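You operate a simulated robot arm through the tools that you are given. There is no shell and no other tool. Be economical: measure what you need, move in short steps, check, and stop when the job is done.

The job below is to be done with a simulated robot arm. You get a single attempt, and the scene is never put back.

TASK
Put the orange bottle that says "Gloss" from the top of the desk on top of the blue case. Then put the white scrub brush on the top of the desk away on the steel grate in the tub. Then take the small white bottle and put it on the member card on the top of the desk. Then turn the portion dial to 2. Then open the wall cabinet door, put the orange bandana from the bottom shelf of the wall cabinet on top of the flat white box on the top of the grey counter, then shut the door. Then press the up button two times. Keep to this order. Set down upright: orange bottle, small white bottle.

It is judged by the outcome, as a careful person would: the job done as asked, and still so three seconds after it is handed in. It fails if anything else is knocked over, pushed out of place, dropped, spilled or broken.

THE ROBOT
A 6-joint arm with a two-finger parallel gripper on a trunk, on a base that drives. Base frame: it is fixed to the floor where the robot stands at the start and does not move with it; the origin is under the middle of the robot, x ahead of it, y to its left, z up. Lengths are in m, angles in degrees, forces in N, time in s.
With the tool pointing down near the work surface it reaches from about 0.22 to 0.66 m from the robot's upright axis, wherever it stands. Its first joint turns from -166.0 to 166.0 degrees. Places, roughly: blue case (18x14x5 cm) [0.5, -0.1, 0.9]; flat white box [-0.75, -0.75, 1]; member card [0.5, -0.25, 1]; orange bandana (15x8x2 cm) [0.7, -1, 1.4]; orange bottle [0.5, 0.25, 1]; portion dial [0.6, -0.6, 0.9]; small white bottle [0.5, -0.5, 1]; steel grate in the tub [-0.7, -3.4, 0.8]; up button [-0.3, -1.3, 0.9]; wall cabinet door [0.6, -0.9, 1.5]; white scrub brush (10x6x6 cm) [0.5, -0.3, 0.9]. Payload 1.57 kg.
Tool frame: the origin (TCP) lies between the finger pads and is the grasp point; the fingertips stand 0.03 m ahead of it; z points along the fingers, y is the line along which they close. Largest opening 0.11 m; finger width 0.024, thickness 0.012; the body of the gripper, 0.048 by 0.112 m, starts 0.078 m behind the TCP.
Orientation is that of the tool frame in the base frame, as a unit quaternion [x, y, z, w]. With the fingers straight down and closing along the base's y, the tool's x points along the base's -x, its y along +y and its z along -z.

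THE INTERFACE
- The arm moves only by the tool move_arm. Its argument "series" is text: rows parted by semicolons, each of 7 numbers parted by spaces: the gripper command, from -1 (fully open) to 1 (shut), values between in proportion, then the shift along the base's x, y, z in cm, then the turn, a rotation vector about the base's x, y, z in degrees. In form: gripper x y z ax ay az; .... A call has 1 to 12 rows; each row is the pose to reach, as a shift and turn from the pose commanded when the call began. Each row takes 0.2 s and may step no farther than 0.05 m and 8.6 degrees from the row before; otherwise, or with a gripper value out of range, the whole call is refused. Where a pose cannot be reached the arm comes as near as it can. A force on the tool above 40 N (or 10 N above the force at the start of the call, whichever is more), or a blocked arm, ends the call early, and 0.2 s more pass. The fingers move at their own pace (about 0.108 m/s each) and stop on an object; they squeeze with about 31 N. The grip force told is the motor's: it shows also when the fingers shut on nothing. Time passes only in rows, and 0.2 s behind the last, so rows that repeat a pose let the fingers close. It gives the time, the measured TCP pose, the force on the tool (base axes), the opening and the grip force at its end, in the units of the frame above (readings bear some noise), with the torque about the TCP (base axes, N m) and any sound that the robot's microphone picked up, and new pictures: "show" is both (left out), scene, wrist or none.
- Cameras (640 x 400 px; columns grow to the right, rows downward): "scene" is now at [0.0144, 0.0609, 1.7695]; the picture's right is [-0.91, -0.42, 0.00], its down [-0.26, 0.57, -0.78] and it looks along [0.33, -0.71, -0.62] (base axes); focal length 214 px, centre (320, 200). "wrist" rides on the gripper at [0.07, 0.016, -0.141] in the tool frame; the picture's right is [-0.23, 0.97, 0.00], its down [-0.86, -0.20, -0.48] and it looks along [-0.47, -0.11, 0.88] (tool axes); focal length 222 px, centre (320, 200). There is no depth. A picture from a camera that has moved, and an enlarged one, comes with that camera's place and axes in the base frame and with its lens.
- raise_lower(by): slides the trunk up (or, below 0, down) by that many m; the arm and the scene camera ride with it, the base frame stays. It gives what a move gives, with no picture.
- drive_base(legs): drives the robot by 1 to 6 legs, each [ahead, left, turn to the left] in m, m and degrees, along the robot's own axes; the way and the turn of a leg run together, so that a leg with both is an arc; at most 1.5 m and 180 degrees a leg. The arm and the cameras ride along, it lands a little off, and it stops where it bumps. It gives what a move gives, and a new picture of the scene camera.
- aim_head(pan, tilt): turns the head with the scene camera to pan (to the left, within 120 degrees either way) and tilt (down, from -29 to 69), counted from straight ahead of the robot. It gives what a move gives, and a new picture of the scene camera.
- zoom(camera, box): a new picture of the part [left, top, right, bottom] of that camera's present view, enlarged. No time passes.
- hand_in(): hands the job in; it is judged then, once.

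Work in short steps. Places have to be worked out from the pictures, the camera data and where the tool is seen: move nearer, look again, correct. Check each grasp and each placing, and mend what went wrong. You have 186 turns and 260 pictures in all, those below and enlarged ones among them. Open the gripper and draw the arm clear of the work before you hand the job in, unless the task says otherwise; then end with one line.

The tools are called after ">>>" by a JSON object that holds its "op" and its "data". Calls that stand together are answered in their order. move_arm: Moves the arm, as the interface text tells. Its arguments: {"type":"object","properties":{"series":{"type":"string"},"show":{"type":"string","enum":["both","scene","wrist","none"]}},"required":["series"]} The other tools are called the same way: raise_lower (by) slides the trunk up or down; drive_base (legs) drives the base; aim_head (pan, tilt) turns the head that bears the scene camera; zoom (camera, box) takes an enlarged picture of a part of a camera's view; hand_in () hands the job in.

At the start:

```text
clock: 0.0
ee_pos: [0.1874, -0.2661, 1.6284]
tcp_rot: [0.0, 1.0, 0.0, 0.001]
contact_force: [0.3, 0.4, -0.4]
moment: [0.01, -0.01, 0.01]
grip_width: 0.1101
grasp_force: 0.1
trunk travel left (down, up): [-0.348, 0.242]
robot x, y, heading: [0.0012, 0.0061, -0.1]
head pan, tilt: [-65.1, 38.6]
```

scene: 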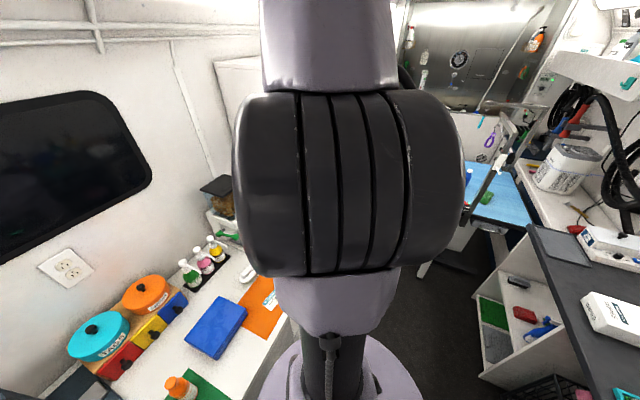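
wrist: 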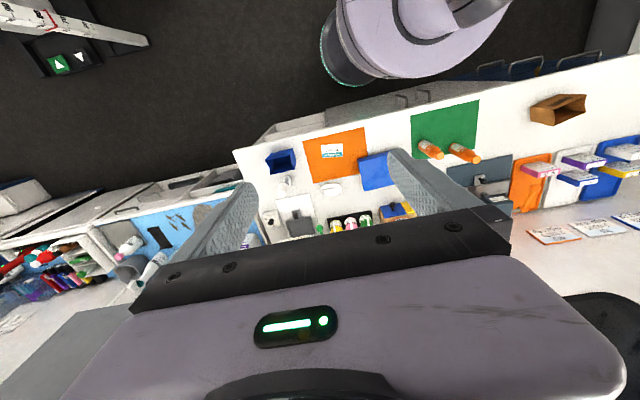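

The arm hides the middle of the scene picture, so I turn the head to look at the desk ahead first.

>>> {"op": "aim_head", "data": {"pan": 0, "tilt": 50}}

>>> {"op": "aim_head", "data": {"pan": -35, "tilt": 45}}

```text
clock: 1.4
ee_pos: [0.187, -0.2659, 1.63]
tcp_rot: [0.0, 1.0, 0.0, 0.001]
contact_force: [0.1, 1.2, 0.1]
moment: [-0.02, 0.02, 0.02]
grip_width: 0.1099
grasp_force: 0.1
trunk travel left (down, up): [-0.348, 0.242]
robot x, y, heading: [0.0001, 0.0014, 0.0]
head pan, tilt: [0.0, 50.0]
camera scene: at [0.0552, 0.1389, 1.7532], right [0.0, -1.0, 0.0], down [-0.77, 0.0, -0.64], along [0.64, 0.0, -0.77], focal length 214 px, centre (320, 200)
```

scene: 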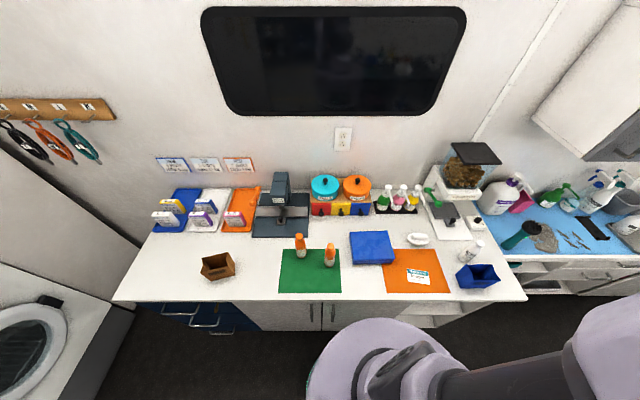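

```text
clock: 2.4
ee_pos: [0.1879, -0.2658, 1.6295]
tcp_rot: [-0.001, 1.0, 0.0, 0.0]
contact_force: [-0.7, 0.2, -0.8]
moment: [-0.02, 0.03, -0.02]
grip_width: 0.1099
grasp_force: 0.1
trunk travel left (down, up): [-0.348, 0.242]
robot x, y, heading: [-0.0058, -0.0014, 0.2]
head pan, tilt: [-35.0, 45.0]
camera scene: at [0.0448, 0.0923, 1.7601], right [-0.57, -0.82, 0.0], down [-0.58, 0.41, -0.71], along [0.58, -0.41, -0.71], focal length 214 px, centre (320, 200)
```

scene: 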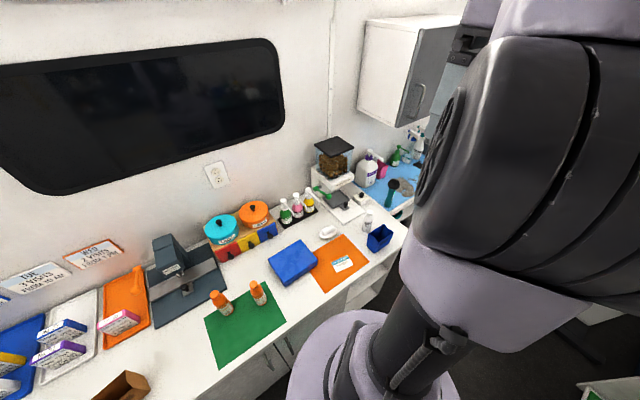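

The two orange bottles stand on the green mat; I must read their labels. I go back to the front view and enlarge.

>>> {"op": "aim_head", "data": {"pan": 0, "tilt": 55}}

>>> {"op": "zoom", "data": {"camera": "scene", "box": [270, 190, 370, 260]}}

>>> {"op": "zoom", "data": {"camera": "scene", "box": [340, 130, 520, 280]}}

```text
clock: 3.4
ee_pos: [0.188, -0.2658, 1.6291]
tcp_rot: [-0.001, 1.0, 0.0, 0.0]
contact_force: [0.1, -0.3, -0.1]
moment: [-0.02, 0.03, 0.01]
grip_width: 0.11
grasp_force: 0.3
trunk travel left (down, up): [-0.348, 0.242]
robot x, y, heading: [0.002, 0.0005, -0.2]
head pan, tilt: [0.0, 55.0]
camera scene: at [0.0503, 0.1388, 1.7467], right [0.0, -1.0, 0.0], down [-0.82, 0.0, -0.57], along [0.57, 0.0, -0.82], focal length 214 px, centre (320, 200)
```

scene: 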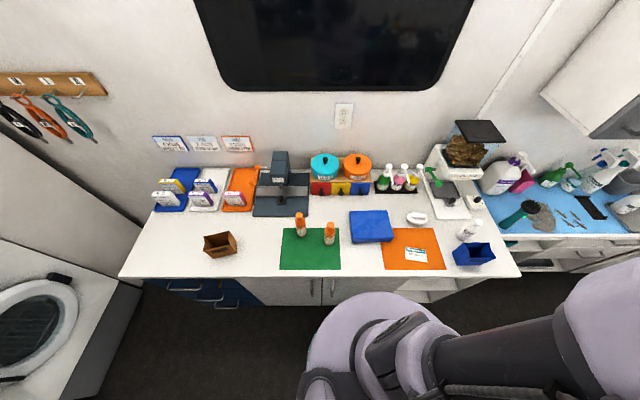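

```text
5.71 times, centred on (320, 225) of scene
camera zoom: at [0.0503, 0.1388, 1.7467], right [0.0, -1.0, 0.0], down [-0.82, 0.0, -0.57], along [0.57, 0.0, -0.82], focal length 1226 px, centre (320, 57)
```

zoom: 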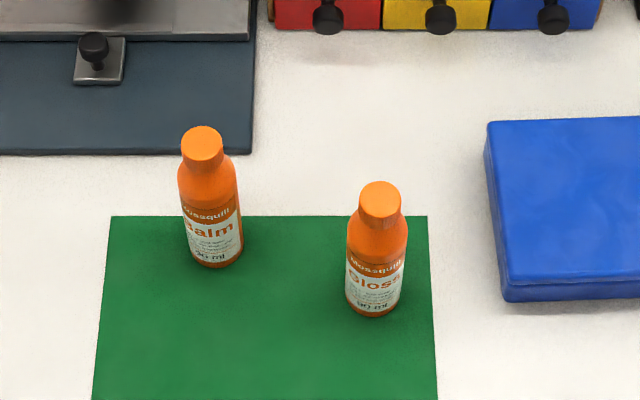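

```text
2.67 times, centred on (430, 205) of scene
camera zoom: at [0.0503, 0.1388, 1.7467], right [0.0, -1.0, 0.0], down [-0.82, 0.0, -0.57], along [0.57, 0.0, -0.82], focal length 572 px, centre (27, 187)
```

zoom: 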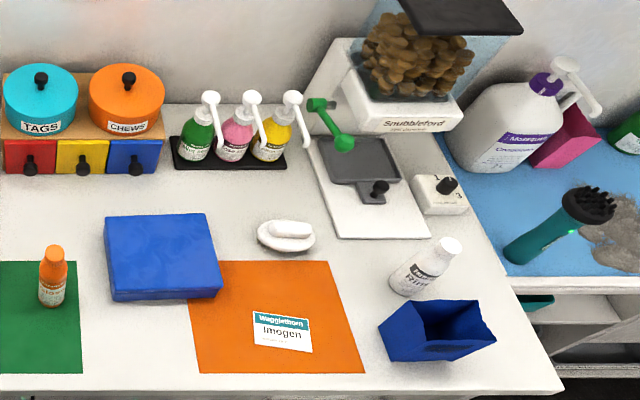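

The right-hand bottle reads "Gloss", at roughly (0.425, 0.095), with the desk at about z 0.88. I move the gripper above it and look with the wrist camera.

>>> {"op": "move_arm", "data": {"series": "-0.2 2 3 -3.1; -0.2 4 6 -6.2; -0.2 6 9 -9.3; -0.2 8 12 -12.4; -0.2 10 15 -15.5; -0.2 12 18 -18.6; -0.2 14 21 -21.7; -0.2 16 24 -24.8; -0.2 18 27 -27.9; -0.2 20 30 -31; -0.2 22 33 -34.1; -0.2 24 36 -37.2"}}

```text
refused: a row must be a list of 7 entries
```

Rows need all 7 numbers; I resend with zero turns.

>>> {"op": "move_arm", "data": {"series": "-0.2 2 3 -3.1 0 0 0; -0.2 4 6 -6.2 0 0 0; -0.2 6 9 -9.3 0 0 0; -0.2 8 12 -12.4 0 0 0; -0.2 10 15 -15.5 0 0 0; -0.2 12 18 -18.6 0 0 0; -0.2 14 21 -21.7 0 0 0; -0.2 16 24 -24.8 0 0 0; -0.2 18 27 -27.9 0 0 0; -0.2 20 30 -31 0 0 0; -0.2 22 33 -34.1 0 0 0; -0.2 24 36 -37.2 0 0 0"}}

```text
clock: 6.0
ee_pos: [0.43, 0.0978, 1.2582]
tcp_rot: [0.0, 1.0, -0.001, -0.001]
contact_force: [-0.4, 0.8, 0.8]
moment: [-0.01, 0.04, 0.01]
grip_width: 0.0661
grasp_force: 0.0
trunk travel left (down, up): [-0.348, 0.242]
robot x, y, heading: [-0.0007, 0.0036, 0.2]
head pan, tilt: [0.0, 55.0]
camera scene: at [0.0521, 0.1402, 1.7464], right [0.0, -1.0, 0.0], down [-0.82, 0.0, -0.57], along [0.57, 0.0, -0.82], focal length 214 px, centre (320, 200)
camera wrist: at [0.3607, 0.1126, 1.3991], right [0.23, 0.97, 0.0], down [0.86, -0.2, 0.48], along [0.47, -0.11, -0.88], focal length 222 px, centre (320, 200)
```

scene: 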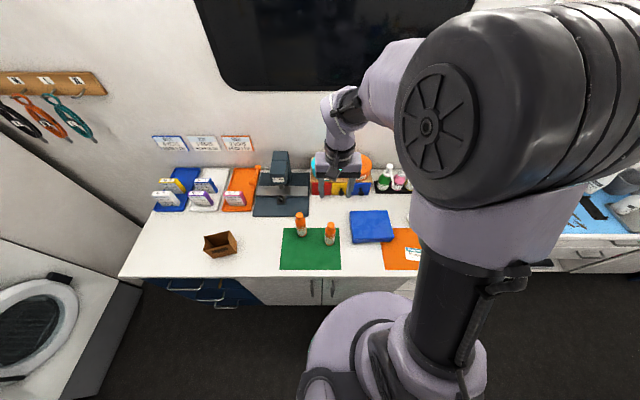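
wrist: 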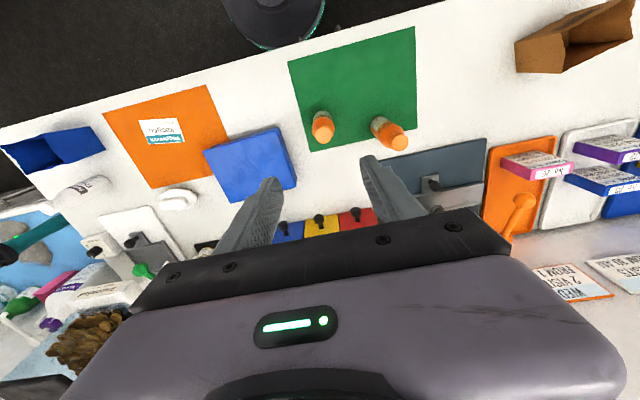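

Triangulating both views puts the Gloss cap at about (0.446, 0.100, 1.017). I come down to just above the cap and look again.

>>> {"op": "move_arm", "data": {"series": "-0.4 0.5 0.1 -4.5 0 0 0; -0.4 1 0.2 -9 0 0 0; -0.4 1.5 0.2 -13.5 0 0 0; -0.4 1.5 0.2 -17 0 0 0; -0.4 1.5 0.2 -17 0 0 0"}}

>>> {"op": "zoom", "data": {"camera": "scene", "box": [270, 150, 410, 280]}}

```text
clock: 7.2
ee_pos: [0.4435, 0.0959, 1.0885]
tcp_rot: [0.001, 1.0, -0.001, 0.001]
contact_force: [0.1, -1.5, -0.5]
moment: [-0.02, -0.02, -0.01]
grip_width: 0.077
grasp_force: 0.0
trunk travel left (down, up): [-0.348, 0.242]
robot x, y, heading: [-0.0002, 0.0047, 0.2]
head pan, tilt: [0.0, 55.0]
camera scene: at [0.0501, 0.1388, 1.7467], right [0.0, -1.0, 0.0], down [-0.82, 0.0, -0.57], along [0.57, 0.0, -0.82], focal length 214 px, centre (320, 200)
camera wrist: at [0.374, 0.1116, 1.2283], right [0.23, 0.97, 0.0], down [0.85, -0.2, 0.48], along [0.47, -0.11, -0.88], focal length 222 px, centre (320, 200)
```

scene: 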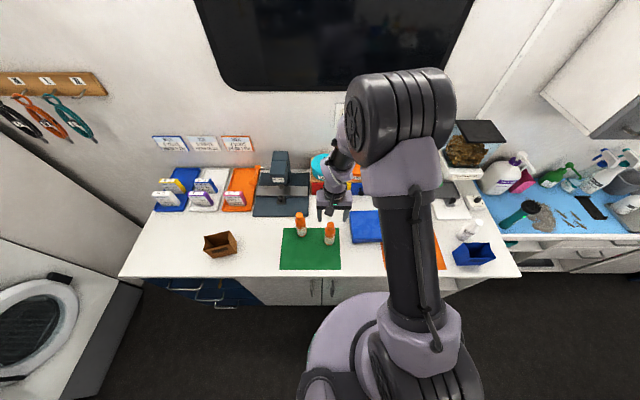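
wrist: 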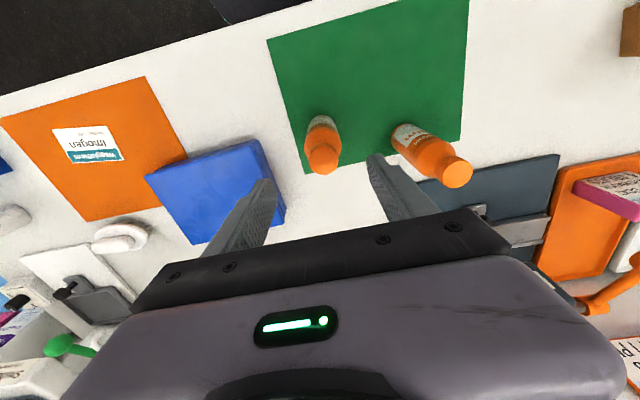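

```text
3.08 times, centred on (340, 215) of scene
camera zoom: at [0.0501, 0.1388, 1.7467], right [0.0, -1.0, 0.0], down [-0.82, 0.0, -0.57], along [0.57, 0.0, -0.82], focal length 660 px, centre (258, 154)
```

zoom: 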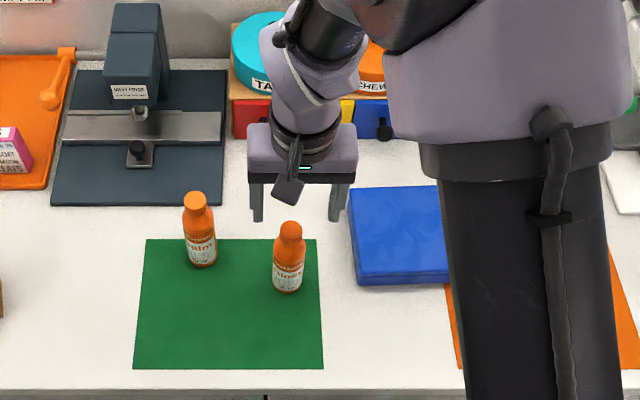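

The Gloss bottle sits between the fingers in y and within a few mm in x. I lower to about z 0.957 and close.

>>> {"op": "move_arm", "data": {"series": "-0.4 0.5 0.1 -4 0 0 0; -0.4 0.5 0.1 -8 0 0 0; -0.4 0.5 0.1 -11 0 0 0; -0.4 0.5 0.1 -13.2 0 0 0; -0.4 0.5 0.1 -13.2 0 0 0; 0.3 0.5 0.1 -13.2 0 0 0; 1 0.5 0.1 -13.2 0 0 0; 1 0.5 0.1 -13.2 0 0 0"}}

```text
clock: 9.0
ee_pos: [0.4482, 0.0963, 0.9556]
tcp_rot: [0.0, 1.0, 0.0, 0.0]
contact_force: [-0.2, -0.2, -0.4]
moment: [-0.04, 0.02, 0.01]
grip_width: 0.0408
grasp_force: 31.0
trunk travel left (down, up): [-0.348, 0.242]
robot x, y, heading: [-0.0003, -0.0022, -0.3]
head pan, tilt: [0.0, 55.0]
camera scene: at [0.0504, 0.1389, 1.7466], right [0.0, -1.0, 0.0], down [-0.82, 0.0, -0.57], along [0.57, 0.0, -0.82], focal length 214 px, centre (320, 200)
camera wrist: at [0.3793, 0.1125, 1.0979], right [0.23, 0.97, 0.0], down [0.85, -0.2, 0.48], along [0.47, -0.11, -0.88], focal length 222 px, centre (320, 200)
```

scene: 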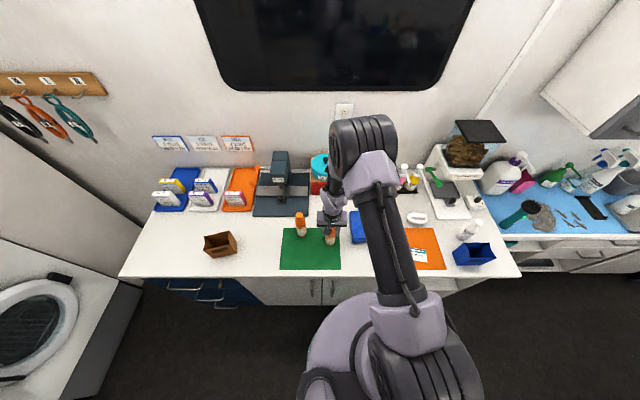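
wrist: 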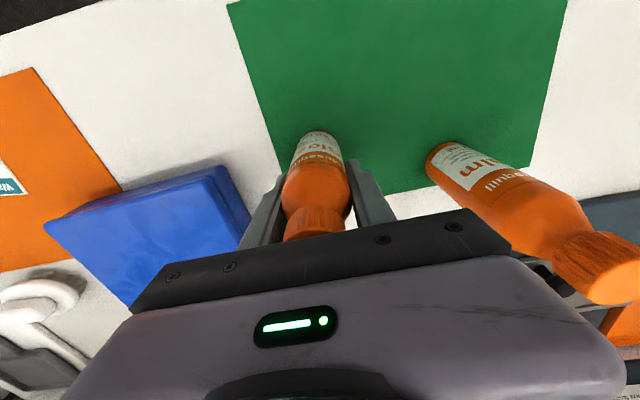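

Gripped at 4.1 cm (bottle body). I lift 10 cm, carry it over the blue case at about (0.49, -0.08), and look.

>>> {"op": "move_arm", "data": {"series": "1 0 0 -0 0 0 0; 1 0 0 4 0 0 0; 1 0 0 8 0 0 0; 1 0 0 10 0 0 0; 1 1 -4 10 0 0 0; 1 2 -8 10 0 0 0; 1 3 -12 10 0 0 0; 1 4 -16 10 0 0 0; 1 4.2 -17.7 10 0 0 0; 1 4.2 -17.7 10 0 0 0"}}

>>> {"op": "zoom", "data": {"camera": "scene", "box": [310, 160, 450, 280]}}

```text
clock: 11.2
ee_pos: [0.4878, -0.083, 1.0552]
tcp_rot: [0.0, 1.0, 0.0, 0.001]
contact_force: [-1.1, 0.7, -1.4]
moment: [-0.01, -0.01, -0.01]
grip_width: 0.0406
grasp_force: 31.5
trunk travel left (down, up): [-0.348, 0.242]
robot x, y, heading: [0.0017, 0.0031, 0.2]
head pan, tilt: [0.0, 55.0]
camera scene: at [0.0503, 0.139, 1.7466], right [0.0, -1.0, 0.0], down [-0.82, 0.0, -0.57], along [0.57, 0.0, -0.82], focal length 214 px, centre (320, 200)
camera wrist: at [0.4188, -0.0666, 1.1975], right [0.23, 0.97, 0.0], down [0.85, -0.2, 0.48], along [0.47, -0.11, -0.88], focal length 222 px, centre (320, 200)
```

scene: 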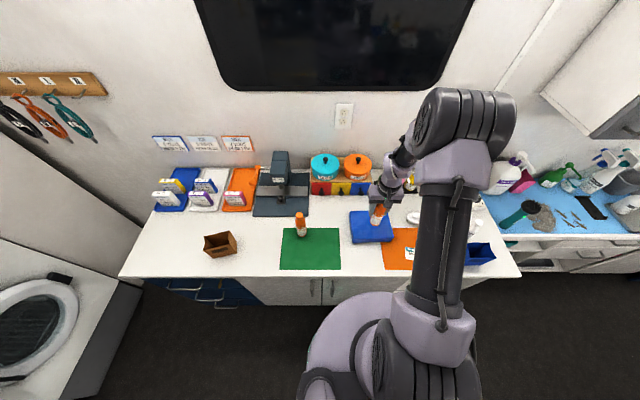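
wrist: 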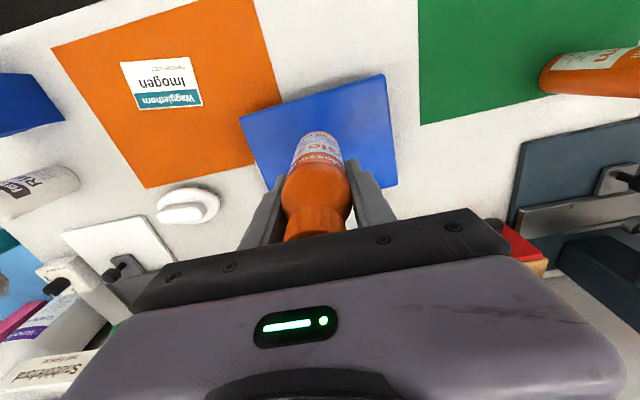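

```text
3.33 times, centred on (380, 220) of scene
camera zoom: at [0.0503, 0.139, 1.7466], right [0.0, -1.0, 0.0], down [-0.82, 0.0, -0.57], along [0.57, 0.0, -0.82], focal length 715 px, centre (120, 133)
```

zoom: 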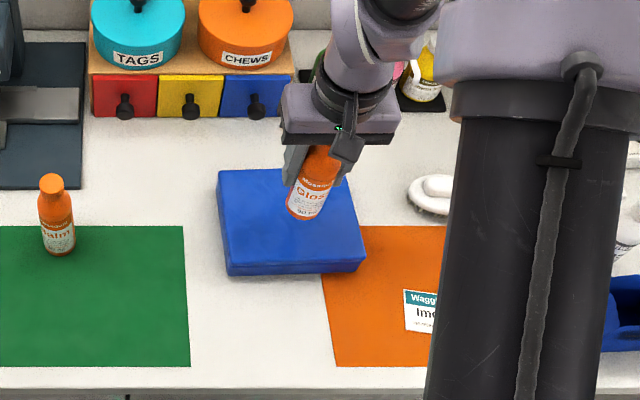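

The target under the bottle agrees with the case centre. I lower it 4.7 cm and then probe for contact.

>>> {"op": "move_arm", "data": {"series": "1 0 0.3 -3 0 0 0; 1 0 0.3 -4.4 0 0 0; 1 0 0.3 -4.7 0 0 0; 1 0 0.3 -4.7 0 0 0", "show": "none"}}

>>> {"op": "move_arm", "data": {"series": "1 0 0 -0.3 0 0 0; 1 0 0 -0.3 0 0 0", "show": "wrist"}}

```text
clock: 12.2
ee_pos: [0.4882, -0.0782, 1.0092]
tcp_rot: [0.001, 1.0, 0.0, 0.001]
contact_force: [0.5, 0.8, -2.3]
moment: [-0.03, -0.06, -0.01]
grip_width: 0.0408
grasp_force: 30.9
trunk travel left (down, up): [-0.348, 0.242]
robot x, y, heading: [0.0018, 0.001, 0.1]
head pan, tilt: [0.0, 55.0]
```

```text
clock: 12.8
ee_pos: [0.4903, -0.077, 1.0068]
tcp_rot: [0.0, 1.0, 0.0, 0.001]
contact_force: [-0.1, 0.1, -1.2]
moment: [0.0, 0.01, 0.01]
grip_width: 0.0408
grasp_force: 30.3
trunk travel left (down, up): [-0.348, 0.242]
robot x, y, heading: [-0.0011, 0.0032, -0.1]
head pan, tilt: [0.0, 55.0]
camera wrist: at [0.4202, -0.0616, 1.1473], right [0.23, 0.97, 0.0], down [0.85, -0.2, 0.48], along [0.47, -0.11, -0.88], focal length 222 px, centre (320, 200)
```

wrist: 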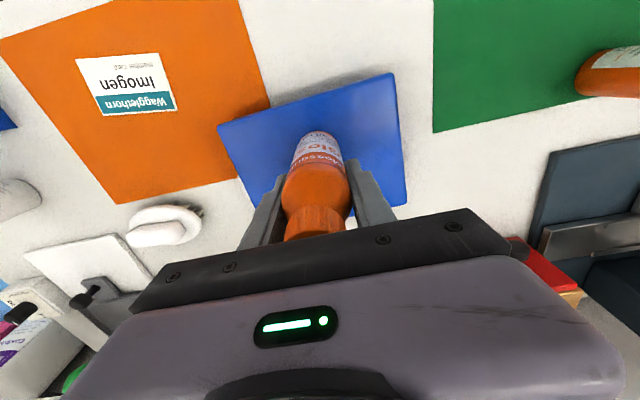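

No contact yet; I probe further in 2 mm steps.

>>> {"op": "move_arm", "data": {"series": "1 0 0 -0.2 0 0 0; 1 0 0 -0.4 0 0 0; 1 0 0 -0.4 0 0 0", "show": "none"}}

>>> {"op": "move_arm", "data": {"series": "1 0 0 -0.2 0 0 0; 1 0 0 -0.4 0 0 0; 1 0 0 -0.4 0 0 0", "show": "none"}}

```text
clock: 13.6
ee_pos: [0.4892, -0.0772, 1.0028]
tcp_rot: [-0.001, 1.0, 0.0, 0.002]
contact_force: [3.8, -3.4, 28.9]
moment: [-0.15, 0.02, 0.15]
grip_width: 0.041
grasp_force: 30.9
trunk travel left (down, up): [-0.348, 0.242]
robot x, y, heading: [0.0014, 0.0047, 0.1]
head pan, tilt: [0.0, 55.0]
```

```text
clock: 14.2
ee_pos: [0.4886, -0.0775, 1.0008]
tcp_rot: [0.001, 1.0, 0.0, 0.002]
contact_force: [-6.7, -1.3, 23.9]
moment: [0.01, 0.78, 0.03]
grip_width: 0.041
grasp_force: 30.9
trunk travel left (down, up): [-0.348, 0.242]
robot x, y, heading: [-0.0, 0.0001, 0.3]
head pan, tilt: [0.0, 55.0]
stopped in row 2: the force on the tool passed its limit at 42 N (the readings are from after the stop); the commanded pose is now the measured one
```

The bottle is resting firmly on the case. I ease up 2 mm, open, and withdraw straight up.

>>> {"op": "move_arm", "data": {"series": "1 0 0 0.2 0 0 0; 0.1 0 0 0.2 0 0 0; -0.4 0 0 0.2 0 0 0; -0.4 0 0 0.2 0 0 0; -0.4 0 0 4 0 0 0; -0.4 0 0 8.5 0 0 0; -0.4 0 0 13 0 0 0; -0.4 0 0 17 0 0 0"}}

>>> {"op": "zoom", "data": {"camera": "scene", "box": [310, 160, 450, 280]}}

```text
clock: 16.0
ee_pos: [0.4881, -0.077, 1.1681]
tcp_rot: [0.0, 1.0, 0.0, 0.002]
contact_force: [0.1, -0.5, 0.7]
moment: [-0.01, -0.04, 0.0]
grip_width: 0.0768
grasp_force: 0.1
trunk travel left (down, up): [-0.348, 0.242]
robot x, y, heading: [0.0005, -0.0038, 0.2]
head pan, tilt: [0.0, 55.0]
camera scene: at [0.0494, 0.139, 1.7467], right [0.0, -1.0, 0.0], down [-0.82, 0.0, -0.57], along [0.57, 0.0, -0.82], focal length 214 px, centre (320, 200)
camera wrist: at [0.4191, -0.0608, 1.3098], right [0.23, 0.97, 0.0], down [0.85, -0.2, 0.48], along [0.47, -0.11, -0.88], focal length 222 px, centre (320, 200)
```

scene: 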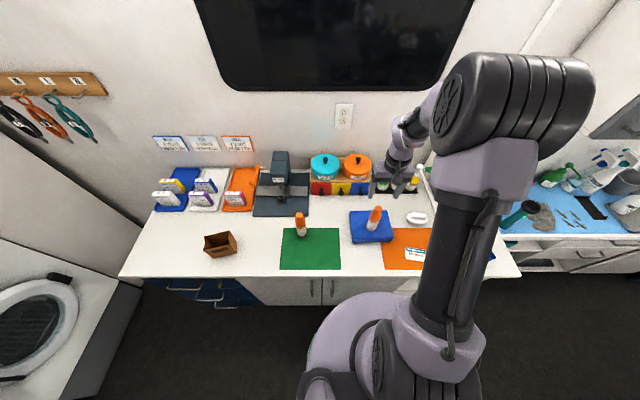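
wrist: 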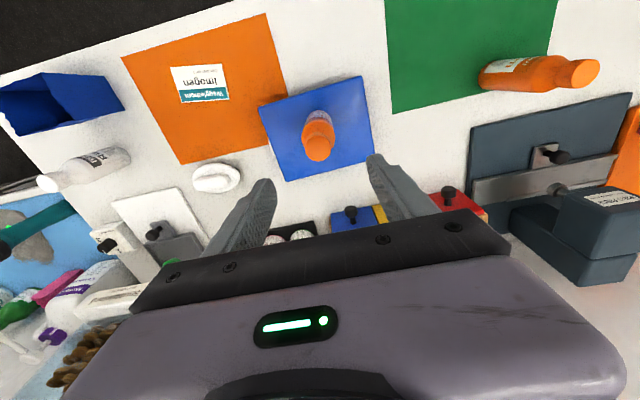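

```text
3.33 times, centred on (380, 220) of scene
camera zoom: at [0.0494, 0.139, 1.7467], right [0.0, -1.0, 0.0], down [-0.82, 0.0, -0.57], along [0.57, 0.0, -0.82], focal length 715 px, centre (120, 133)
```

zoom: 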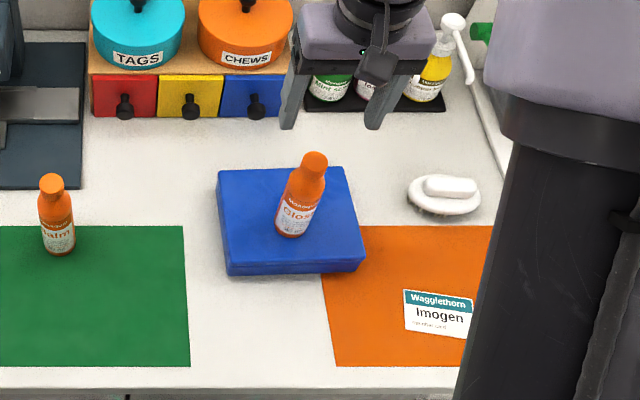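

Gloss stands on the case. The brush is at about (0.535, -0.297) with its long side along y, so I turn the gripper 90° to close along x, and hover over it.

>>> {"op": "move_arm", "data": {"series": "-0.5 0.4 -1.8 0 0 0 -7.5; -0.5 0.8 -3.6 0 0 0 -15; -0.5 1.2 -5.4 0 0 0 -22.5; -0.5 1.6 -7.2 0 0 0 -30; -0.5 2 -9 0 0 0 -37.5; -0.5 2.4 -11 0 0 0 -45; -0.5 2.8 -13 0 0 0 -52.5; -0.5 3.2 -15 0 0 0 -60; -0.5 3.6 -17 -2 0 0 -67.5; -0.5 4 -19 -4 0 0 -75; -0.5 4.4 -21 -6 0 0 -82.5; -0.5 4.7 -22 -8 0 0 -90"}}

>>> {"op": "zoom", "data": {"camera": "wrist", "box": [200, 60, 440, 230]}}

```text
clock: 18.6
ee_pos: [0.5378, -0.297, 1.0876]
tcp_rot: [0.709, 0.706, 0.0, 0.0]
contact_force: [0.2, 0.2, -1.1]
moment: [0.03, -0.02, 0.0]
grip_width: 0.0826
grasp_force: 0.0
trunk travel left (down, up): [-0.348, 0.242]
robot x, y, heading: [0.0019, -0.0001, -0.1]
head pan, tilt: [0.0, 55.0]
camera scene: at [0.0506, 0.1385, 1.7467], right [0.0, -1.0, 0.0], down [-0.82, 0.0, -0.57], along [0.57, 0.0, -0.82], focal length 214 px, centre (320, 200)
camera wrist: at [0.5552, -0.228, 1.2289], right [0.97, -0.23, 0.0], down [-0.2, -0.85, 0.48], along [-0.11, -0.47, -0.88], focal length 222 px, centre (320, 200)
```

scene: 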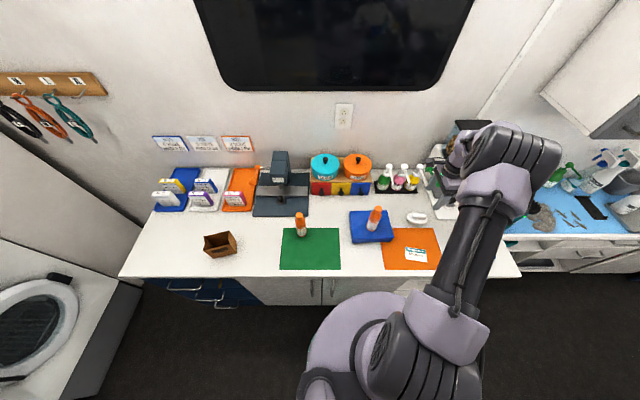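
wrist: 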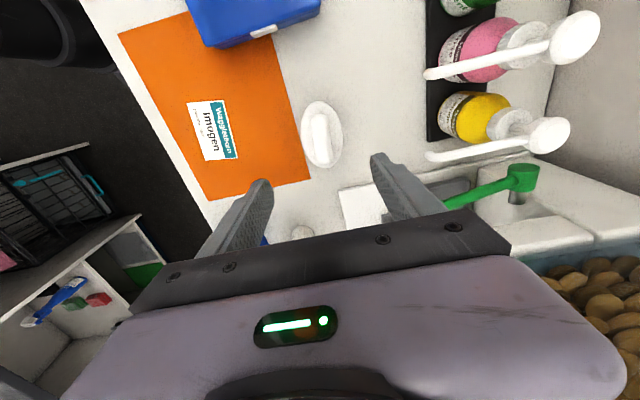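

```text
2.35 times, centred on (320, 145) of wrist
camera zoom: at [0.5552, -0.228, 1.2289], right [0.97, -0.23, 0.0], down [-0.2, -0.85, 0.48], along [-0.11, -0.47, -0.88], focal length 523 px, centre (320, 329)
```

zoom: 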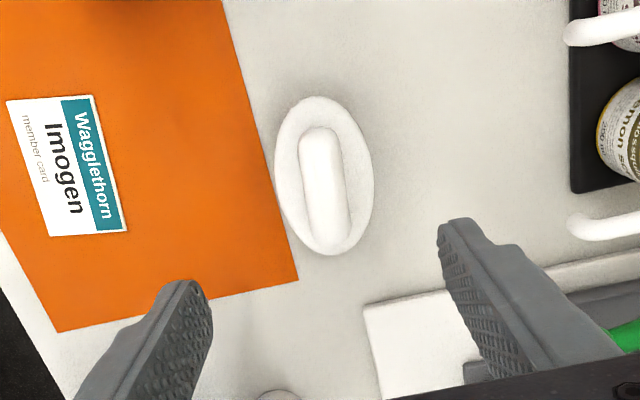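

The brush centre is at about (0.540, -0.299), lined up with y, and the desk is at z ≈ 0.876. I lower to TCP z 0.913 and grip its sides.

>>> {"op": "move_arm", "data": {"series": "-0.5 0.1 -0.1 -4.5 0 0 0; -0.5 0.2 -0.2 -9 0 0 0; -0.5 0.2 -0.2 -13.5 0 0 0; -0.5 0.2 -0.2 -16 0 0 0; -0.5 0.2 -0.2 -17.3 0 0 0; -0.5 0.2 -0.2 -17.3 0 0 0; 0.2 0.2 -0.2 -17.3 0 0 0; 1 0.2 -0.2 -17.3 0 0 0; 1 0.2 -0.2 -17.3 0 0 0", "show": "wrist"}}

```text
clock: 20.6
ee_pos: [0.539, -0.2961, 0.9157]
tcp_rot: [0.707, 0.707, -0.001, 0.0]
contact_force: [-1.0, 0.8, -0.3]
moment: [-0.01, -0.04, 0.02]
grip_width: 0.0584
grasp_force: 31.3
trunk travel left (down, up): [-0.348, 0.242]
robot x, y, heading: [-0.0003, 0.0006, 0.1]
head pan, tilt: [0.0, 55.0]
camera wrist: at [0.5563, -0.2275, 1.0571], right [0.97, -0.23, 0.0], down [-0.2, -0.85, 0.48], along [-0.11, -0.47, -0.88], focal length 222 px, centre (320, 200)
```

wrist: 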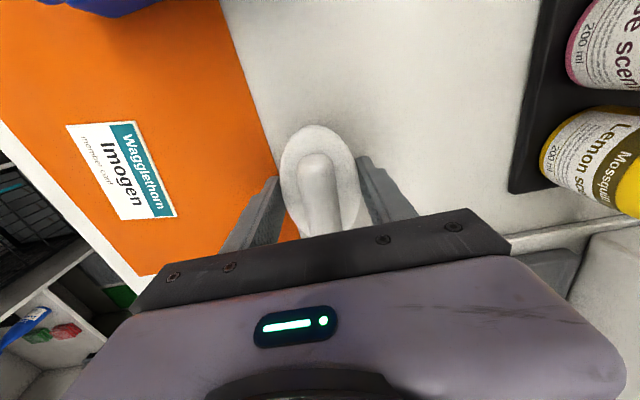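

Gripped at 5.8 cm. I lift straight up and pull the arm back for travelling.

>>> {"op": "move_arm", "data": {"series": "1 0 0 4 0 0 0; 1 0 0 8 0 0 0; 1 0 0 12.5 0 0 0; 1 0 0 17 0 0 0; 1 0 0 21.5 0 0 0; 1 -3 1 25 0 0 0; 1 -7 2 27.5 0 0 0; 1 -11 4 29.5 0 0 0; 1 -15 6 31 0 0 0; 1 -19 8 32 0 0 0; 1 -22 11 33 0 0 0; 1 -22 11 33 0 0 0", "show": "wrist"}}

>>> {"op": "aim_head", "data": {"pan": -110, "tilt": 30}}

```text
clock: 23.2
ee_pos: [0.3184, -0.1883, 1.2445]
tcp_rot: [0.708, 0.706, -0.001, 0.0]
contact_force: [0.5, -0.4, 0.4]
moment: [-0.01, 0.01, -0.03]
grip_width: 0.0
grasp_force: 21.3
trunk travel left (down, up): [-0.348, 0.242]
robot x, y, heading: [0.0009, -0.0003, 0.1]
head pan, tilt: [0.0, 55.0]
camera wrist: at [0.335, -0.1197, 1.3864], right [0.97, -0.23, 0.0], down [-0.2, -0.85, 0.48], along [-0.11, -0.47, -0.88], focal length 222 px, centre (320, 200)
```

wrist: 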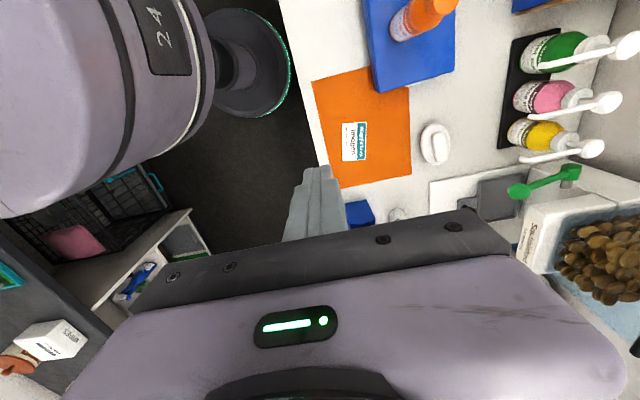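

```text
clock: 25.0
ee_pos: [0.3176, -0.1882, 1.2456]
tcp_rot: [0.708, 0.706, 0.0, 0.001]
contact_force: [-0.2, 0.8, 0.4]
moment: [-0.01, 0.01, 0.01]
grip_width: 0.0
grasp_force: 21.4
trunk travel left (down, up): [-0.348, 0.242]
robot x, y, heading: [0.0012, -0.0022, -0.2]
head pan, tilt: [-110.0, 30.0]
camera scene: at [-0.0527, 0.0539, 1.7827], right [-0.94, 0.34, 0.0], down [0.17, 0.47, -0.87], along [-0.3, -0.81, -0.5], focal length 214 px, centre (320, 200)
```

scene: 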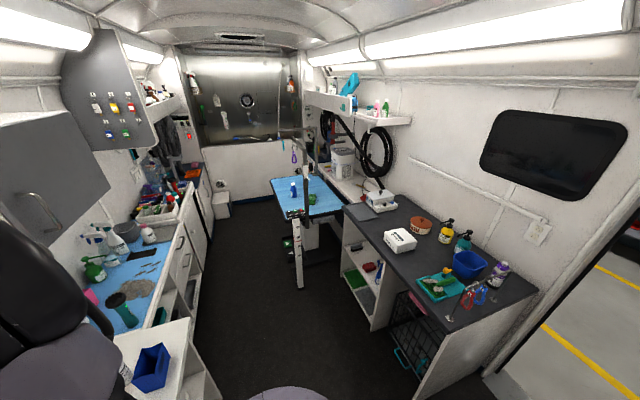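

The brush slipped out (opening 0) but still stands in its place on the desk. I look closer at its shape with both cameras.

>>> {"op": "zoom", "data": {"camera": "wrist", "box": [390, 100, 480, 190]}}

>>> {"op": "aim_head", "data": {"pan": -25, "tilt": 50}}

```text
4.44 times, centred on (435, 145) of wrist
camera zoom: at [0.3345, -0.1191, 1.3866], right [0.97, -0.23, 0.0], down [-0.2, -0.85, 0.48], along [-0.11, -0.47, -0.88], focal length 987 px, centre (-191, 444)
```

zoom: 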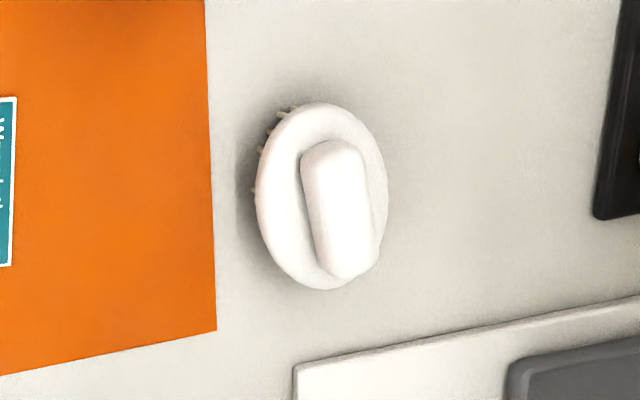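

```text
clock: 26.6
ee_pos: [0.3166, -0.1884, 1.2453]
tcp_rot: [0.708, 0.706, 0.0, 0.001]
contact_force: [0.0, -0.5, -0.1]
moment: [0.0, 0.0, 0.02]
grip_width: 0.0
grasp_force: 21.5
trunk travel left (down, up): [-0.348, 0.242]
robot x, y, heading: [0.0007, 0.0028, 0.2]
head pan, tilt: [-25.0, 50.0]
camera scene: at [0.048, 0.1063, 1.7532], right [-0.42, -0.91, 0.0], down [-0.69, 0.32, -0.64], along [0.58, -0.27, -0.77], focal length 214 px, centre (320, 200)
```

scene: 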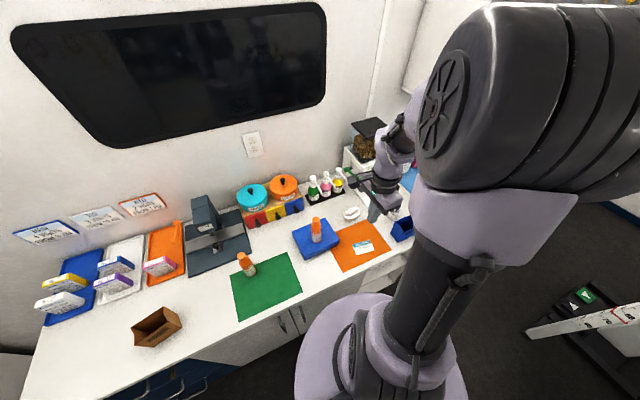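

The brush has a straight-sided handle block on a plate over bristles; gripping that handle is better. I go back over it with the fingers narrower.

>>> {"op": "move_arm", "data": {"series": "0 3.8 -1.9 -1 0 0 0; 0 7.6 -3.8 -2 0 0 0; 0 11.4 -5.7 -3 0 0 0; 0 15.2 -7.6 -5 0 0 0; 0 19 -9.5 -7 0 0 0; 0 22.6 -11.3 -10 0 0 0; 0 22.6 -11.3 -14.5 0 0 0; 0 22.6 -11.3 -19 0 0 0; 0 22.6 -11.3 -22 0 0 0; 0 22.6 -11.3 -22 0 0 0", "show": "wrist"}}

>>> {"op": "zoom", "data": {"camera": "wrist", "box": [220, 90, 420, 230]}}

```text
refused: row 6 steps farther than a row can; nothing moved
```

```text
2.86 times, centred on (320, 160) of wrist
camera zoom: at [0.3345, -0.1191, 1.3866], right [0.97, -0.23, 0.0], down [-0.2, -0.85, 0.48], along [-0.11, -0.47, -0.88], focal length 635 px, centre (320, 314)
```

zoom: 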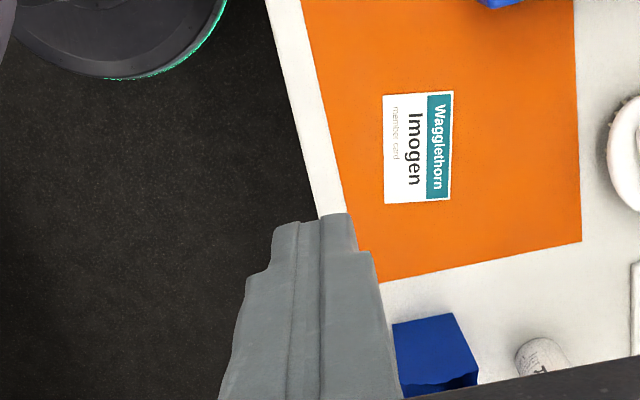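

One row was too long; I adjust it.

>>> {"op": "move_arm", "data": {"series": "0 3.8 -1.9 -1 0 0 0; 0 7.6 -3.8 -2 0 0 0; 0 11.4 -5.7 -3 0 0 0; 0 15.2 -7.6 -5 0 0 0; 0 19 -9.5 -7 0 0 0; 0 22.6 -11.3 -9 0 0 0; 0 22.6 -11.3 -13.5 0 0 0; 0 22.6 -11.3 -18 0 0 0; 0 22.6 -11.3 -22 0 0 0; 0 22.6 -11.3 -22 0 0 0", "show": "wrist"}}

>>> {"op": "zoom", "data": {"camera": "wrist", "box": [220, 90, 420, 230]}}

```text
clock: 28.8
ee_pos: [0.5451, -0.302, 1.0257]
tcp_rot: [0.707, 0.707, 0.0, 0.001]
contact_force: [-0.1, -0.2, 0.2]
moment: [0.0, 0.0, 0.02]
grip_width: 0.0549
grasp_force: 0.1
trunk travel left (down, up): [-0.348, 0.242]
robot x, y, heading: [0.0021, 0.0037, -0.0]
head pan, tilt: [-25.0, 50.0]
camera wrist: at [0.5627, -0.2323, 1.1671], right [0.97, -0.23, 0.0], down [-0.2, -0.85, 0.48], along [-0.11, -0.47, -0.88], focal length 222 px, centre (320, 200)
```

wrist: 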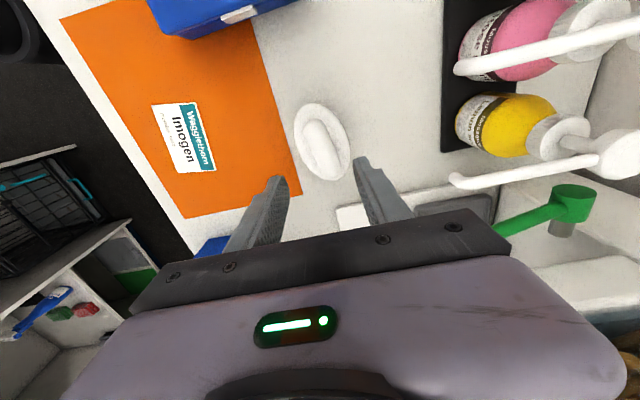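

```text
2.86 times, centred on (320, 160) of wrist
camera zoom: at [0.5627, -0.2323, 1.1671], right [0.97, -0.23, 0.0], down [-0.2, -0.85, 0.48], along [-0.11, -0.47, -0.88], focal length 635 px, centre (320, 314)
```

zoom: 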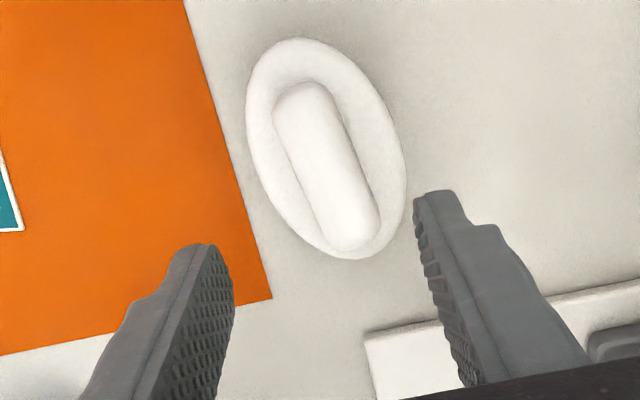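

The brush turned about 7°. I match that turn, correct by 3 mm, and lower onto the handle block.

>>> {"op": "move_arm", "data": {"series": "0 0.3 0.3 -3 0 0 7; 0 0.3 0.3 -6 0 0 7; 0 0.3 0.3 -8 0 0 7; 0 0.3 0.3 -8.3 0 0 7; 0 0.3 0.3 -8.3 0 0 7", "show": "wrist"}}

>>> {"op": "zoom", "data": {"camera": "wrist", "box": [220, 90, 420, 230]}}

```text
clock: 30.0
ee_pos: [0.5482, -0.2981, 0.9437]
tcp_rot: [0.663, 0.749, 0.0, 0.001]
contact_force: [0.5, -0.5, -0.1]
moment: [0.0, 0.02, -0.01]
grip_width: 0.0549
grasp_force: 0.0
trunk travel left (down, up): [-0.348, 0.242]
robot x, y, heading: [0.0006, -0.0007, 0.3]
head pan, tilt: [-25.0, 50.0]
camera wrist: at [0.5571, -0.2273, 1.0843], right [0.99, -0.11, 0.0], down [-0.09, -0.87, 0.48], along [-0.05, -0.48, -0.88], focal length 222 px, centre (320, 200)
```

wrist: 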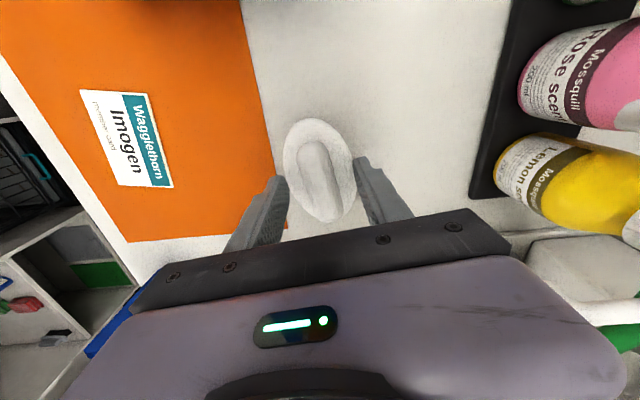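

```text
2.86 times, centred on (320, 160) of wrist
camera zoom: at [0.5571, -0.2273, 1.0843], right [0.99, -0.11, 0.0], down [-0.09, -0.87, 0.48], along [-0.05, -0.48, -0.88], focal length 635 px, centre (320, 314)
```

zoom: 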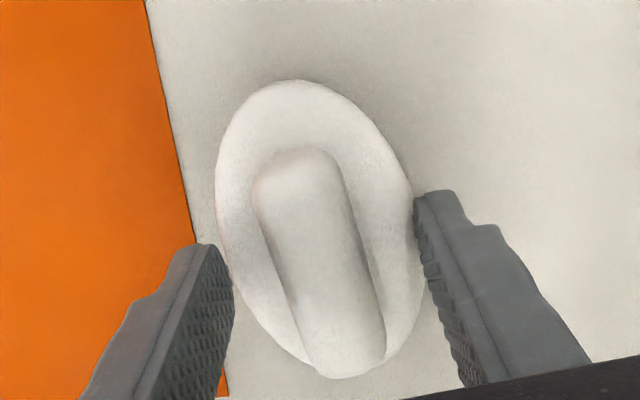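

Well centred. I turn 4° more and feel downward for the plate in 2 mm steps.

>>> {"op": "move_arm", "data": {"series": "0 0 0 -0.2 0 0 4; 0 0 0 -0.4 0 0 4; 0 0 0 -0.6 0 0 4; 0 0 0 -0.6 0 0 4", "show": "none"}}

>>> {"op": "move_arm", "data": {"series": "0 0 0 -0.2 0 0 0; 0 0 0 -0.4 0 0 0; 0 0 0 -0.6 0 0 0; 0 0 0 -0.6 0 0 0", "show": "none"}}

```text
clock: 31.0
ee_pos: [0.5487, -0.3004, 0.9391]
tcp_rot: [0.637, 0.771, -0.001, 0.002]
contact_force: [3.5, 0.7, 23.4]
moment: [0.02, -0.03, 0.02]
grip_width: 0.0569
grasp_force: 31.4
trunk travel left (down, up): [-0.348, 0.242]
robot x, y, heading: [-0.0005, -0.0011, -0.3]
head pan, tilt: [-25.0, 50.0]
```

```text
clock: 31.5
ee_pos: [0.5488, -0.3002, 0.9393]
tcp_rot: [0.637, 0.771, -0.001, 0.005]
contact_force: [-3.8, 1.2, 22.3]
moment: [0.03, 0.28, -0.11]
grip_width: 0.0558
grasp_force: 31.0
trunk travel left (down, up): [-0.348, 0.242]
robot x, y, heading: [-0.0056, 0.0004, 0.0]
head pan, tilt: [-25.0, 50.0]
stopped in row 2: the force on the tool passed its limit at 44 N (the readings are from after the stop); the commanded pose is now the measured one
```

The tips touch the plate at z ≈ 0.91. I raise 4 mm and close on the handle.

>>> {"op": "move_arm", "data": {"series": "0 0 0 0.4 0 0 0; 0 0 0 0.4 0 0 0; 0.5 0 0 0.4 0 0 0; 1 0 0 0.4 0 0 0; 1 0 0 0.4 0 0 0; 1 0 0 0.4 0 0 0", "show": "wrist"}}

```text
clock: 32.9
ee_pos: [0.5512, -0.2974, 0.9411]
tcp_rot: [0.636, 0.772, 0.0, 0.004]
contact_force: [5.1, -1.6, 22.9]
moment: [-0.08, -0.24, 0.04]
grip_width: 0.0515
grasp_force: 31.0
trunk travel left (down, up): [-0.348, 0.242]
robot x, y, heading: [0.0025, 0.0008, 0.0]
head pan, tilt: [-25.0, 50.0]
camera wrist: at [0.5528, -0.2273, 1.0833], right [1.0, -0.04, 0.01], down [-0.04, -0.87, 0.48], along [-0.01, -0.48, -0.88], focal length 222 px, centre (320, 200)
```

wrist: 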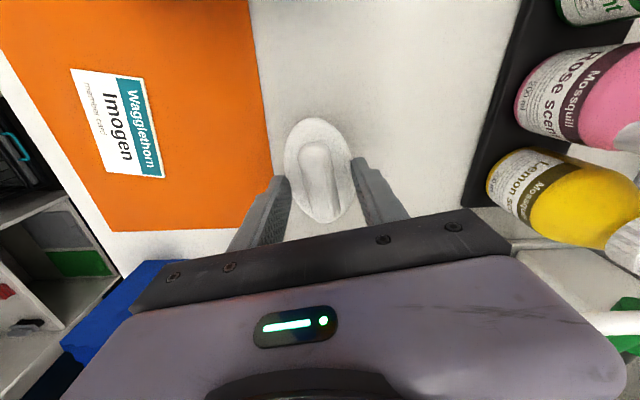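

The plate is domed and still blocks the closing. I reopen, rise 8 mm and close again.

>>> {"op": "move_arm", "data": {"series": "-0.1 0 0 0 0 0 0; -0.1 0 0 0.4 0 0 0; -0.1 0 0 0.7 0 0 0; 0.3 0 0 0.7 0 0 0; 1 0 0 0.7 0 0 0; 1 0 0 0.7 0 0 0; 1 0 0 0.7 0 0 0", "show": "wrist"}}

```text
clock: 34.5
ee_pos: [0.55, -0.3009, 0.9468]
tcp_rot: [0.637, 0.771, 0.0, 0.004]
contact_force: [0.0, 0.6, 0.2]
moment: [-0.05, 0.05, 0.04]
grip_width: 0.023
grasp_force: 31.2
trunk travel left (down, up): [-0.348, 0.242]
robot x, y, heading: [0.0001, -0.0002, -0.2]
head pan, tilt: [-25.0, 50.0]
camera wrist: at [0.553, -0.2281, 1.0883], right [1.0, -0.04, 0.0], down [-0.04, -0.88, 0.48], along [-0.01, -0.48, -0.88], focal length 222 px, centre (320, 200)
```

wrist: 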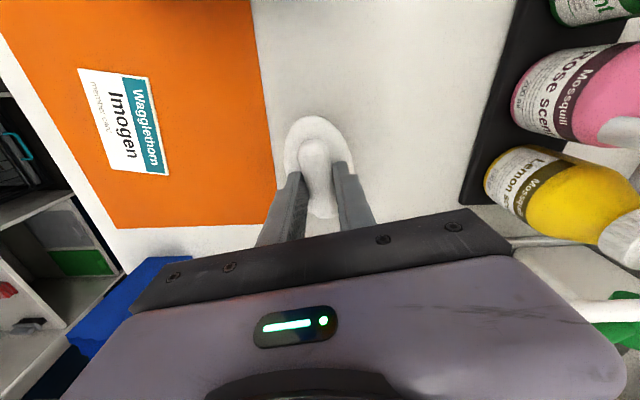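

The handle is gripped at 2.3 cm. I lift gently by a few cm and check the grip.

>>> {"op": "move_arm", "data": {"series": "1 0 0 1 0 0 0; 1 0 0 2.5 0 0 0; 1 0 0 4.5 0 0 0; 1 0 0 7 0 0 0; 1 0 0 10 0 0 0; 1 0 0 10 0 0 0", "show": "wrist"}}

```text
clock: 35.9
ee_pos: [0.5501, -0.2985, 1.0471]
tcp_rot: [0.637, 0.771, -0.001, 0.002]
contact_force: [-0.3, -0.5, -0.5]
moment: [0.0, 0.0, 0.01]
grip_width: 0.023
grasp_force: 30.7
trunk travel left (down, up): [-0.348, 0.242]
robot x, y, heading: [0.0003, -0.0, -0.1]
head pan, tilt: [-25.0, 50.0]
camera wrist: at [0.5535, -0.2268, 1.1891], right [1.0, -0.04, 0.0], down [-0.04, -0.88, 0.48], along [-0.02, -0.48, -0.88], focal length 222 px, centre (320, 200)
```

wrist: 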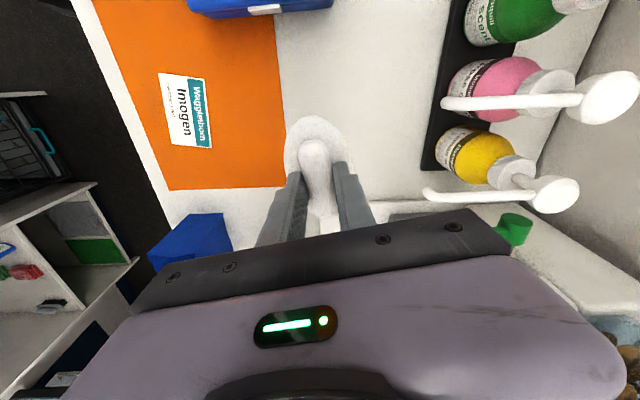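

The brush is held. I pull the arm back and up for driving, then look down the aisle.

>>> {"op": "move_arm", "data": {"series": "1 0 0 4.5 0 0 0; 1 0 0 9 0 0 0; 1 -2 1 13 0 0 0; 1 -5 2 16 0 0 0; 1 -8.5 4 18.5 0 0 0; 1 -12 6 20.5 0 0 0; 1 -16 8 22 0 0 0; 1 -20 10 23 0 0 0; 1 -24 12 24 0 0 0; 1 -24 12 24 0 0 0", "show": "wrist"}}

>>> {"op": "aim_head", "data": {"pan": -100, "tilt": 35}}

```text
clock: 38.1
ee_pos: [0.312, -0.1791, 1.2876]
tcp_rot: [0.637, 0.771, -0.001, 0.002]
contact_force: [0.6, -0.1, -1.9]
moment: [0.01, 0.05, -0.01]
grip_width: 0.0233
grasp_force: 31.0
trunk travel left (down, up): [-0.348, 0.242]
robot x, y, heading: [-0.0032, -0.0023, 0.1]
head pan, tilt: [-25.0, 50.0]
camera wrist: at [0.3146, -0.1078, 1.4285], right [1.0, -0.04, 0.0], down [-0.03, -0.88, 0.48], along [-0.02, -0.48, -0.88], focal length 222 px, centre (320, 200)
```

wrist: 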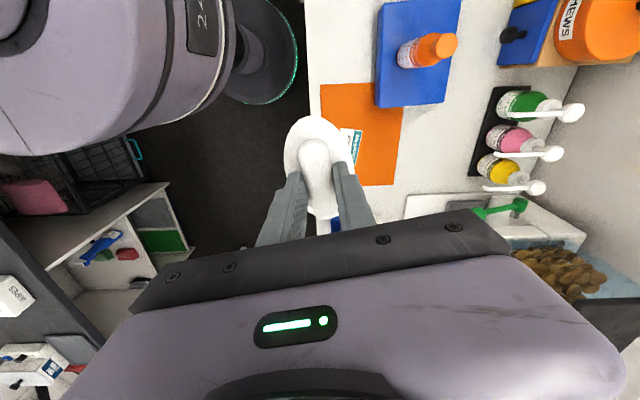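

```text
clock: 39.6
ee_pos: [0.3106, -0.1782, 1.2874]
tcp_rot: [0.637, 0.771, -0.001, 0.003]
contact_force: [0.7, 0.4, -0.7]
moment: [0.01, 0.0, 0.04]
grip_width: 0.0231
grasp_force: 30.7
trunk travel left (down, up): [-0.348, 0.242]
robot x, y, heading: [0.0027, 0.0005, -0.2]
head pan, tilt: [-100.0, 35.0]
camera scene: at [-0.037, 0.0521, 1.7749], right [-0.98, 0.17, 0.0], down [0.1, 0.56, -0.82], along [-0.14, -0.81, -0.57], focal length 214 px, centre (320, 200)
```

scene: 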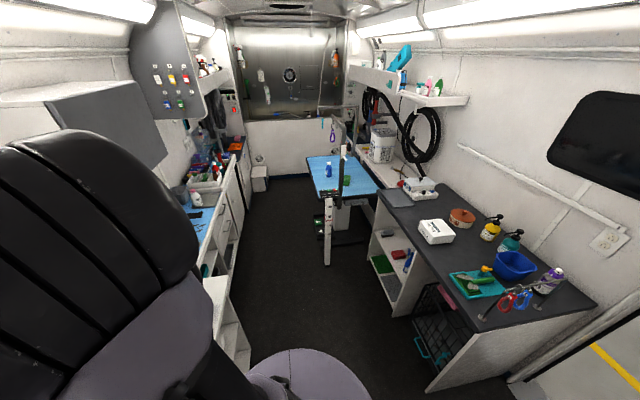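

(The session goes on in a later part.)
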